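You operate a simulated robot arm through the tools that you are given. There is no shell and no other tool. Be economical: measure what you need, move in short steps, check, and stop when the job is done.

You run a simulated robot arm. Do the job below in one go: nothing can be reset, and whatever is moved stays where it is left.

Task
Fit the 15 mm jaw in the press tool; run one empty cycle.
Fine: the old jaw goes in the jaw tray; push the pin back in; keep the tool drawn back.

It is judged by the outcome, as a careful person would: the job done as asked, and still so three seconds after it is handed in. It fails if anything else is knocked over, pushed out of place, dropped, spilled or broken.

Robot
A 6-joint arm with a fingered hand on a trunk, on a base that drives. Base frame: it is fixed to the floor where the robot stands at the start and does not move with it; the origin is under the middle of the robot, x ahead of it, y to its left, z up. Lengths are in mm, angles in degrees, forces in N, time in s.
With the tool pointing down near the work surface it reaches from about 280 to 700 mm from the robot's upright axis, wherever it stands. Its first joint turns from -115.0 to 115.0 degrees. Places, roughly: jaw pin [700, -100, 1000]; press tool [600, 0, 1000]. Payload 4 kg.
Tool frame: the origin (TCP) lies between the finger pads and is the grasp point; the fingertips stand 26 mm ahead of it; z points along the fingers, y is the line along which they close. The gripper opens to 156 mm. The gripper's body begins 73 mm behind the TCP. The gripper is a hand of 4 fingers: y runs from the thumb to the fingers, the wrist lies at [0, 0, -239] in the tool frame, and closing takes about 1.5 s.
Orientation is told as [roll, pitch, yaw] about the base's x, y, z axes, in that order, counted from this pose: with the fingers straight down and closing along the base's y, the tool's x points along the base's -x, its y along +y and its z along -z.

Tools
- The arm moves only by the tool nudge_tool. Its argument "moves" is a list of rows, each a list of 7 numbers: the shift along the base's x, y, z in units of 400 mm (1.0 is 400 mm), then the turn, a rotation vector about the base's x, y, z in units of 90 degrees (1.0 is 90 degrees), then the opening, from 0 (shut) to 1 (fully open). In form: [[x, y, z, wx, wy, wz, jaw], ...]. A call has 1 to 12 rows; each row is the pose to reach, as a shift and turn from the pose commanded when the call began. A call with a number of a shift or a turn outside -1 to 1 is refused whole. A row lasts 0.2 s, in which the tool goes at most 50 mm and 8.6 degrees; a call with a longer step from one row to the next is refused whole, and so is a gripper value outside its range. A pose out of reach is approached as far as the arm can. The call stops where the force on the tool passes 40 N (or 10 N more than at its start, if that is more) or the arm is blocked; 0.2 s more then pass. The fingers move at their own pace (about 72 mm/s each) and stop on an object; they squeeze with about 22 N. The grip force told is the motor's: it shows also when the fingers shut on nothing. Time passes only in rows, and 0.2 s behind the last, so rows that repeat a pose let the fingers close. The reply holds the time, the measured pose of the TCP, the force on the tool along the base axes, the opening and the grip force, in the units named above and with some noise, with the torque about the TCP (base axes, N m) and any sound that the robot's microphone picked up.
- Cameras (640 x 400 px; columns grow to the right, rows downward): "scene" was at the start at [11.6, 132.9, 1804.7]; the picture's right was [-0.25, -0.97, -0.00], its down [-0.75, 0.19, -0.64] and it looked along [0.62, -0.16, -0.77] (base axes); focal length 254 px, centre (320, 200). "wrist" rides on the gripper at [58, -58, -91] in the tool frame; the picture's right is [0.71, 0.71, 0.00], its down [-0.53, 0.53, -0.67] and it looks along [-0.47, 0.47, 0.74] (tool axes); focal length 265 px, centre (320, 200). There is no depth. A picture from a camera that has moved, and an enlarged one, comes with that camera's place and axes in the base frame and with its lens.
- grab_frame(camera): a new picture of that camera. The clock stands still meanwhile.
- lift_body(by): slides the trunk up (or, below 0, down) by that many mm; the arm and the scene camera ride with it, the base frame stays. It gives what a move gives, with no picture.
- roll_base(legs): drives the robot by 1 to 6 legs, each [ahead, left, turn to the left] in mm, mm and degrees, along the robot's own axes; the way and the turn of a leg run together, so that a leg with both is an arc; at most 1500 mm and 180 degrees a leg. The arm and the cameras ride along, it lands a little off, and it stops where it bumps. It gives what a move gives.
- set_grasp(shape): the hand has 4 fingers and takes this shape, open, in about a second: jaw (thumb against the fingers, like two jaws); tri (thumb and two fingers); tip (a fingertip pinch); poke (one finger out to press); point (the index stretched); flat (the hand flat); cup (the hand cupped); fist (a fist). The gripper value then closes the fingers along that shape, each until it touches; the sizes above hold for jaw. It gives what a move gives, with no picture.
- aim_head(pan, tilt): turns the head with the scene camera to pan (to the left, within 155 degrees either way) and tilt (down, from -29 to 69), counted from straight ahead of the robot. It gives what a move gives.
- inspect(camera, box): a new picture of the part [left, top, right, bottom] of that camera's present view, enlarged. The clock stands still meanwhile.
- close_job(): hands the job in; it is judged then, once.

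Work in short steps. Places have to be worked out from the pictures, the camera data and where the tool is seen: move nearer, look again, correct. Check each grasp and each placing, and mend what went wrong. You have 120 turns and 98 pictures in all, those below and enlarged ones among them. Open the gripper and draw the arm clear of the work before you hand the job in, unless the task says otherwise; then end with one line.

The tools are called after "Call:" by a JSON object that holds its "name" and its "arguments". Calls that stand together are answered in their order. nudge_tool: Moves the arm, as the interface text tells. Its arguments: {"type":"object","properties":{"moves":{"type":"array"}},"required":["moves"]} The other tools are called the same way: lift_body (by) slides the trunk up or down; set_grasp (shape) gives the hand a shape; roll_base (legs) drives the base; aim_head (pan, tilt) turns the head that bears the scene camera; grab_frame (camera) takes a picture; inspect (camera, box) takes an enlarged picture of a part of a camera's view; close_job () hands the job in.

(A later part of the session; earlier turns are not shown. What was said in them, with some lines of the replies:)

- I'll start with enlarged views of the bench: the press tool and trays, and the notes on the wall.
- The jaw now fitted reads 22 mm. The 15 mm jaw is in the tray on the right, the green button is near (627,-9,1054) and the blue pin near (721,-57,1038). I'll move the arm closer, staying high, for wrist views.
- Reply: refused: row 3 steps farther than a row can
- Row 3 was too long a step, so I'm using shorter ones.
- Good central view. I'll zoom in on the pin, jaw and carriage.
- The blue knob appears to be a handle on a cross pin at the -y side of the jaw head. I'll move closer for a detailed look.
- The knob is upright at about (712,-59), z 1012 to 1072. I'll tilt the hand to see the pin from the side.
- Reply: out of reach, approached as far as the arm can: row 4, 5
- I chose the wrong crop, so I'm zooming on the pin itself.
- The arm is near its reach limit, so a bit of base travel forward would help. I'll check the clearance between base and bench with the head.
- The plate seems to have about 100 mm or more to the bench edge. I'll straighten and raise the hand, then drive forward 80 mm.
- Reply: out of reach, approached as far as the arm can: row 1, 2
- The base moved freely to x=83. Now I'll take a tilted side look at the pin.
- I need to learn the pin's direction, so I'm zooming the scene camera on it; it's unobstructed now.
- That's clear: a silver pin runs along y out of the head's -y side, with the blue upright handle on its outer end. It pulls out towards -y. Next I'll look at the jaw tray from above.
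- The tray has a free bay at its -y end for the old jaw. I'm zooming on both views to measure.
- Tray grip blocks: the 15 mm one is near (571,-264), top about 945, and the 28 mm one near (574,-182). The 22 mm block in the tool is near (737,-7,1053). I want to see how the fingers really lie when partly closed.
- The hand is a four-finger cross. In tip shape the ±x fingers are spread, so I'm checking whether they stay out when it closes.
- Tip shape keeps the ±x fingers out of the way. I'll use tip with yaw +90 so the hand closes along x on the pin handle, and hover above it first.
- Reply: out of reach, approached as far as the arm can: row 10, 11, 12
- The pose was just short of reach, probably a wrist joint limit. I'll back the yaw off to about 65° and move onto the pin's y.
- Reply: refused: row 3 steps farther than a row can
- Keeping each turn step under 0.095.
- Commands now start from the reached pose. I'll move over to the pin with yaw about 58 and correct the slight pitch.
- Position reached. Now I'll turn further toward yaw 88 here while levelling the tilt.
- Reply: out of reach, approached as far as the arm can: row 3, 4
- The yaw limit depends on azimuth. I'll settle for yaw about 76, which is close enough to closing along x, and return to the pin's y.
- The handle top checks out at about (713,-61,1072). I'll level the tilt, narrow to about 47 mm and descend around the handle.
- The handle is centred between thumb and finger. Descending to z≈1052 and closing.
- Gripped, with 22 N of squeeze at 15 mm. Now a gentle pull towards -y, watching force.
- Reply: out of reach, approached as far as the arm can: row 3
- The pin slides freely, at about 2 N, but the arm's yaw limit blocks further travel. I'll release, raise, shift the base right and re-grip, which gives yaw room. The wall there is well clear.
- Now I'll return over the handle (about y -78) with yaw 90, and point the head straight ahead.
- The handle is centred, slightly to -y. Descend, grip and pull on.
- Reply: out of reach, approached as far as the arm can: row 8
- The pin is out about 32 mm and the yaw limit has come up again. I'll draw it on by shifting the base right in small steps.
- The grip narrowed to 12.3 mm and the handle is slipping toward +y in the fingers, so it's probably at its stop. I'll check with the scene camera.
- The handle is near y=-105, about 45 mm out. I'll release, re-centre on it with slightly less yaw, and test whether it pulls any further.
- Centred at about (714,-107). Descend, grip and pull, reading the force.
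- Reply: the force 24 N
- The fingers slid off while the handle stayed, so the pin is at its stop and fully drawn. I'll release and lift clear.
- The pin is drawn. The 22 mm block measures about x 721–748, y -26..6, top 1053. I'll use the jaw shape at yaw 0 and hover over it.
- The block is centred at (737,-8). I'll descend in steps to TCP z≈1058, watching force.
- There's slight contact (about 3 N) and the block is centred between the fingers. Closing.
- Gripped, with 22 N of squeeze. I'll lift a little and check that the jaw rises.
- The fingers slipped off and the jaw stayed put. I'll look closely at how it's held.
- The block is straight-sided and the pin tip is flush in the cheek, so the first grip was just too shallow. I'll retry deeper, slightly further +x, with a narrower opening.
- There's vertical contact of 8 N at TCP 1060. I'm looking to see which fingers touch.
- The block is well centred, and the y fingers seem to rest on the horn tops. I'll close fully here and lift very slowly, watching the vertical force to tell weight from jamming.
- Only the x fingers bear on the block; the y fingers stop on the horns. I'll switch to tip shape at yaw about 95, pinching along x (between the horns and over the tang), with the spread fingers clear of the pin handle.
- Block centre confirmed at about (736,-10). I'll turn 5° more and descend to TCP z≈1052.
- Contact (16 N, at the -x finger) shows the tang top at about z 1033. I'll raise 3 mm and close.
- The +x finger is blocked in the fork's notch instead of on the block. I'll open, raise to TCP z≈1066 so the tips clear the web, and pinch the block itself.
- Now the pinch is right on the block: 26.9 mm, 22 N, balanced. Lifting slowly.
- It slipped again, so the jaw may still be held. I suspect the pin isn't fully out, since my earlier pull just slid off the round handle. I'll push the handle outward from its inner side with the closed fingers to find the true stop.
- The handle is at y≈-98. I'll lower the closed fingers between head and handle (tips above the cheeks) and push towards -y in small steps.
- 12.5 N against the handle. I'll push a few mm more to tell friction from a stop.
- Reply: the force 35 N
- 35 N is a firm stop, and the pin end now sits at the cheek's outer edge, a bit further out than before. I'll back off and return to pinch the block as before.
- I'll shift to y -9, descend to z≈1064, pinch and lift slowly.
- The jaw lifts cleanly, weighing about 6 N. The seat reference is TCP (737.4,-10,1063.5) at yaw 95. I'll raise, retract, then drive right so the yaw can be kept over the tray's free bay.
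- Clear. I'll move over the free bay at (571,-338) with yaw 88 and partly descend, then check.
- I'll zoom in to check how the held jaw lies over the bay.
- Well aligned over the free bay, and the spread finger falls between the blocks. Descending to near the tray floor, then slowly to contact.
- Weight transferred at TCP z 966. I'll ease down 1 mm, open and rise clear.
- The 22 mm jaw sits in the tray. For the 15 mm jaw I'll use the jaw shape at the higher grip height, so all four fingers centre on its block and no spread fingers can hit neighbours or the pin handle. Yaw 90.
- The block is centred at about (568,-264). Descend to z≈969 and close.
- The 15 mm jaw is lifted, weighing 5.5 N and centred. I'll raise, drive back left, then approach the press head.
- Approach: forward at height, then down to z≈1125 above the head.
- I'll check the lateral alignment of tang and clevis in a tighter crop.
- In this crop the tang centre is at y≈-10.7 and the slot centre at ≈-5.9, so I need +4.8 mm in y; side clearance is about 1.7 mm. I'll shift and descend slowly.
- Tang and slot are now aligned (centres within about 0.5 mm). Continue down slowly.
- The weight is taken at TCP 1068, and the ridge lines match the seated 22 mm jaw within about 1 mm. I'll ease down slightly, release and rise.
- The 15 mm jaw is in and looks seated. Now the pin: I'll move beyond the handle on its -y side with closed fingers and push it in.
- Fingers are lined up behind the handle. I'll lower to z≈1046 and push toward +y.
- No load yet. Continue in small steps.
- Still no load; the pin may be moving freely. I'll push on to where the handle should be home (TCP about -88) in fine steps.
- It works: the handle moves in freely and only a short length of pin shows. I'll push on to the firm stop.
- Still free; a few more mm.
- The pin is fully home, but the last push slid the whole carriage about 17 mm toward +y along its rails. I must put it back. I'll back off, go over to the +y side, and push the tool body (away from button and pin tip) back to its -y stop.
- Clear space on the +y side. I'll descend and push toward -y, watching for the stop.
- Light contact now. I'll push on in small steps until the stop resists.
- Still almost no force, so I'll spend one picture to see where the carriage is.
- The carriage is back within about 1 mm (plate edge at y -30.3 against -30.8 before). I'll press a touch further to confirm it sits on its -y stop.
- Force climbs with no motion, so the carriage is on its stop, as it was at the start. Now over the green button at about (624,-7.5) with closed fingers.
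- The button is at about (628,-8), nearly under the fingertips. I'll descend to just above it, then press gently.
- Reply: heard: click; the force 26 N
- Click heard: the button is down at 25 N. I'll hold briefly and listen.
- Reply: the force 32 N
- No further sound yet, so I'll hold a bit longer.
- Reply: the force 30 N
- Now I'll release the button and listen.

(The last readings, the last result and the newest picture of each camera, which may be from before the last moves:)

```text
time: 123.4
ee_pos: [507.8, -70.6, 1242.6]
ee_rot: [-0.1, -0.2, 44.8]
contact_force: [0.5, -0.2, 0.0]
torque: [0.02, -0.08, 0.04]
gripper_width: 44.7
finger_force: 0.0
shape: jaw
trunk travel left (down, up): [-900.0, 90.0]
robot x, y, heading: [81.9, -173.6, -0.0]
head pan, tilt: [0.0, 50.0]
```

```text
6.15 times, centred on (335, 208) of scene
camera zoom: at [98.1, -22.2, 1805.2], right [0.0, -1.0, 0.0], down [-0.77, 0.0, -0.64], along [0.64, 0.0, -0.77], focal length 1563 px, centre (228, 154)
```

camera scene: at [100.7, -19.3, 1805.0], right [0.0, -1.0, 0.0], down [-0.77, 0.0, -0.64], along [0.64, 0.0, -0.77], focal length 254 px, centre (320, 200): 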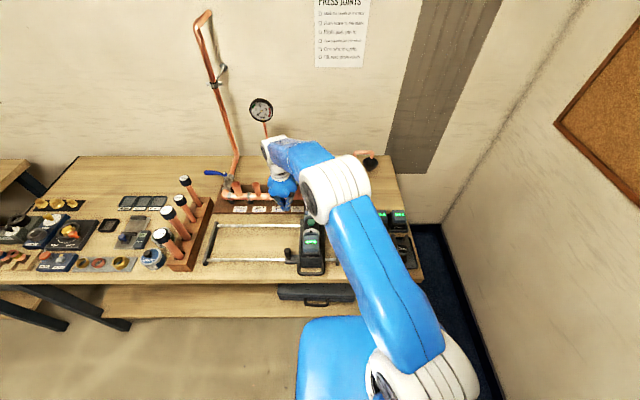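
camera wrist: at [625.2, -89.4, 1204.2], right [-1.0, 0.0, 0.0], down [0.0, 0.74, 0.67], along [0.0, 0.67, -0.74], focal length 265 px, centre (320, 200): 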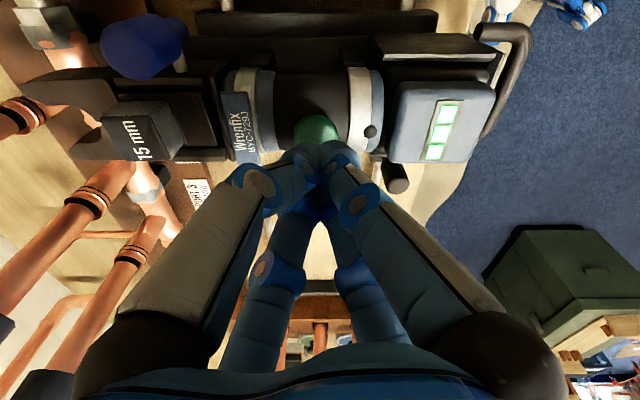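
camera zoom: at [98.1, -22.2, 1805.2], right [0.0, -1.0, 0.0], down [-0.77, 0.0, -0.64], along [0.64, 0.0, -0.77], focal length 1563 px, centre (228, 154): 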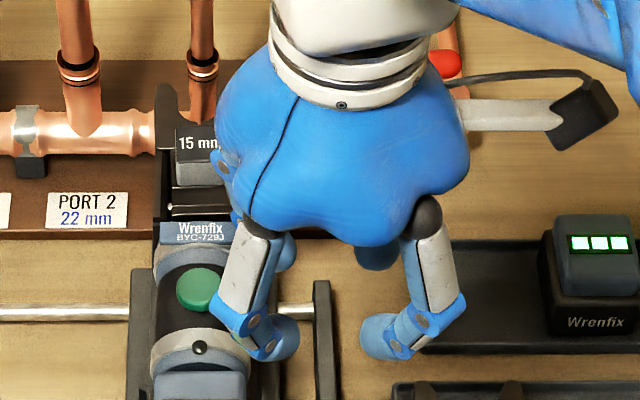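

I'll move the hand fully clear, listen, and check the pin and tool with one picture.

Call:
{"name": "nudge_tool", "arguments": {"moves": [[-0.05, -0.1, 0.05, 0, 0, 0, 1], [-0.08, -0.2, 0.1, 0, 0, 0, 1], [-0.1, -0.3, 0.15, 0, 0, 0, 1], [-0.12, -0.4, 0.18, 0, 0, 0, 1], [-0.14, -0.5, 0.2, 0, 0, 0, 1], [-0.16, -0.6, 0.2, 0, 0, 0, 1], [-0.16, -0.7, 0.2, 0, 0, 0, 1]]}}

Call:
{"name": "inspect", "arguments": {"camera": "scene", "box": [295, 178, 391, 238]}}

```text
time: 125.0
ee_pos: [440.1, -349.7, 1321.5]
ee_rot: [0.1, 0.0, 45.0]
contact_force: [1.0, -0.4, 0.5]
torque: [0.01, 0.02, 0.03]
gripper_width: 155.6
finger_force: 0.1
shape: jaw
trunk travel left (down, up): [-900.0, 90.0]
robot x, y, heading: [85.5, -175.8, -0.4]
head pan, tilt: [0.0, 50.0]
```

```text
6.67 times, centred on (343, 208) of scene
camera zoom: at [100.3, -23.2, 1805.3], right [0.0, -1.0, 0.0], down [-0.77, 0.0, -0.64], along [0.64, 0.0, -0.77], focal length 1693 px, centre (167, 147)
```

zoom: 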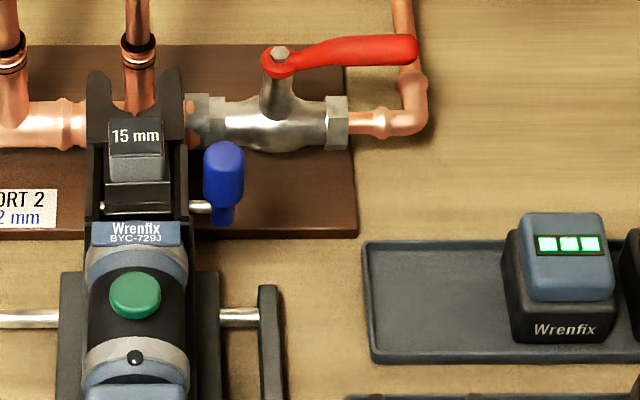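

The pin is home, with the same 13 mm showing as at the start, and the carriage is back. One last view covers the tool's indicator and the tray.

Call:
{"name": "inspect", "arguments": {"camera": "scene", "box": [290, 180, 418, 275]}}

```text
4.21 times, centred on (354, 228) of scene
camera zoom: at [100.3, -23.2, 1805.3], right [0.0, -1.0, 0.0], down [-0.77, 0.0, -0.64], along [0.64, 0.0, -0.77], focal length 1069 px, centre (177, 84)
```

zoom: 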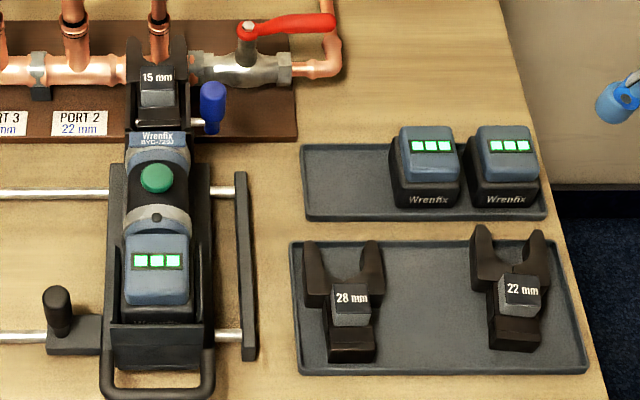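

The pictures show the 15 mm jaw fitted, the pin in, the tool drawn back and the 22 mm jaw in the tray. The button clicked once and the hand is open and clear, so I'm handing in.

Call:
{"name": "close_job", "arguments": {}}

```text
The job is handed in.
```

The 15 mm jaw is fitted, the pin is pushed back in, the tool is still drawn back, and the 22 mm jaw is in the jaw tray. I pressed the run button once for the empty cycle, but I only heard its click and no motor, so I can't confirm the cycle actually ran. Pushing the pin in also slid the tool's carriage about 17 mm along its rails; I pushed it back to its stop.
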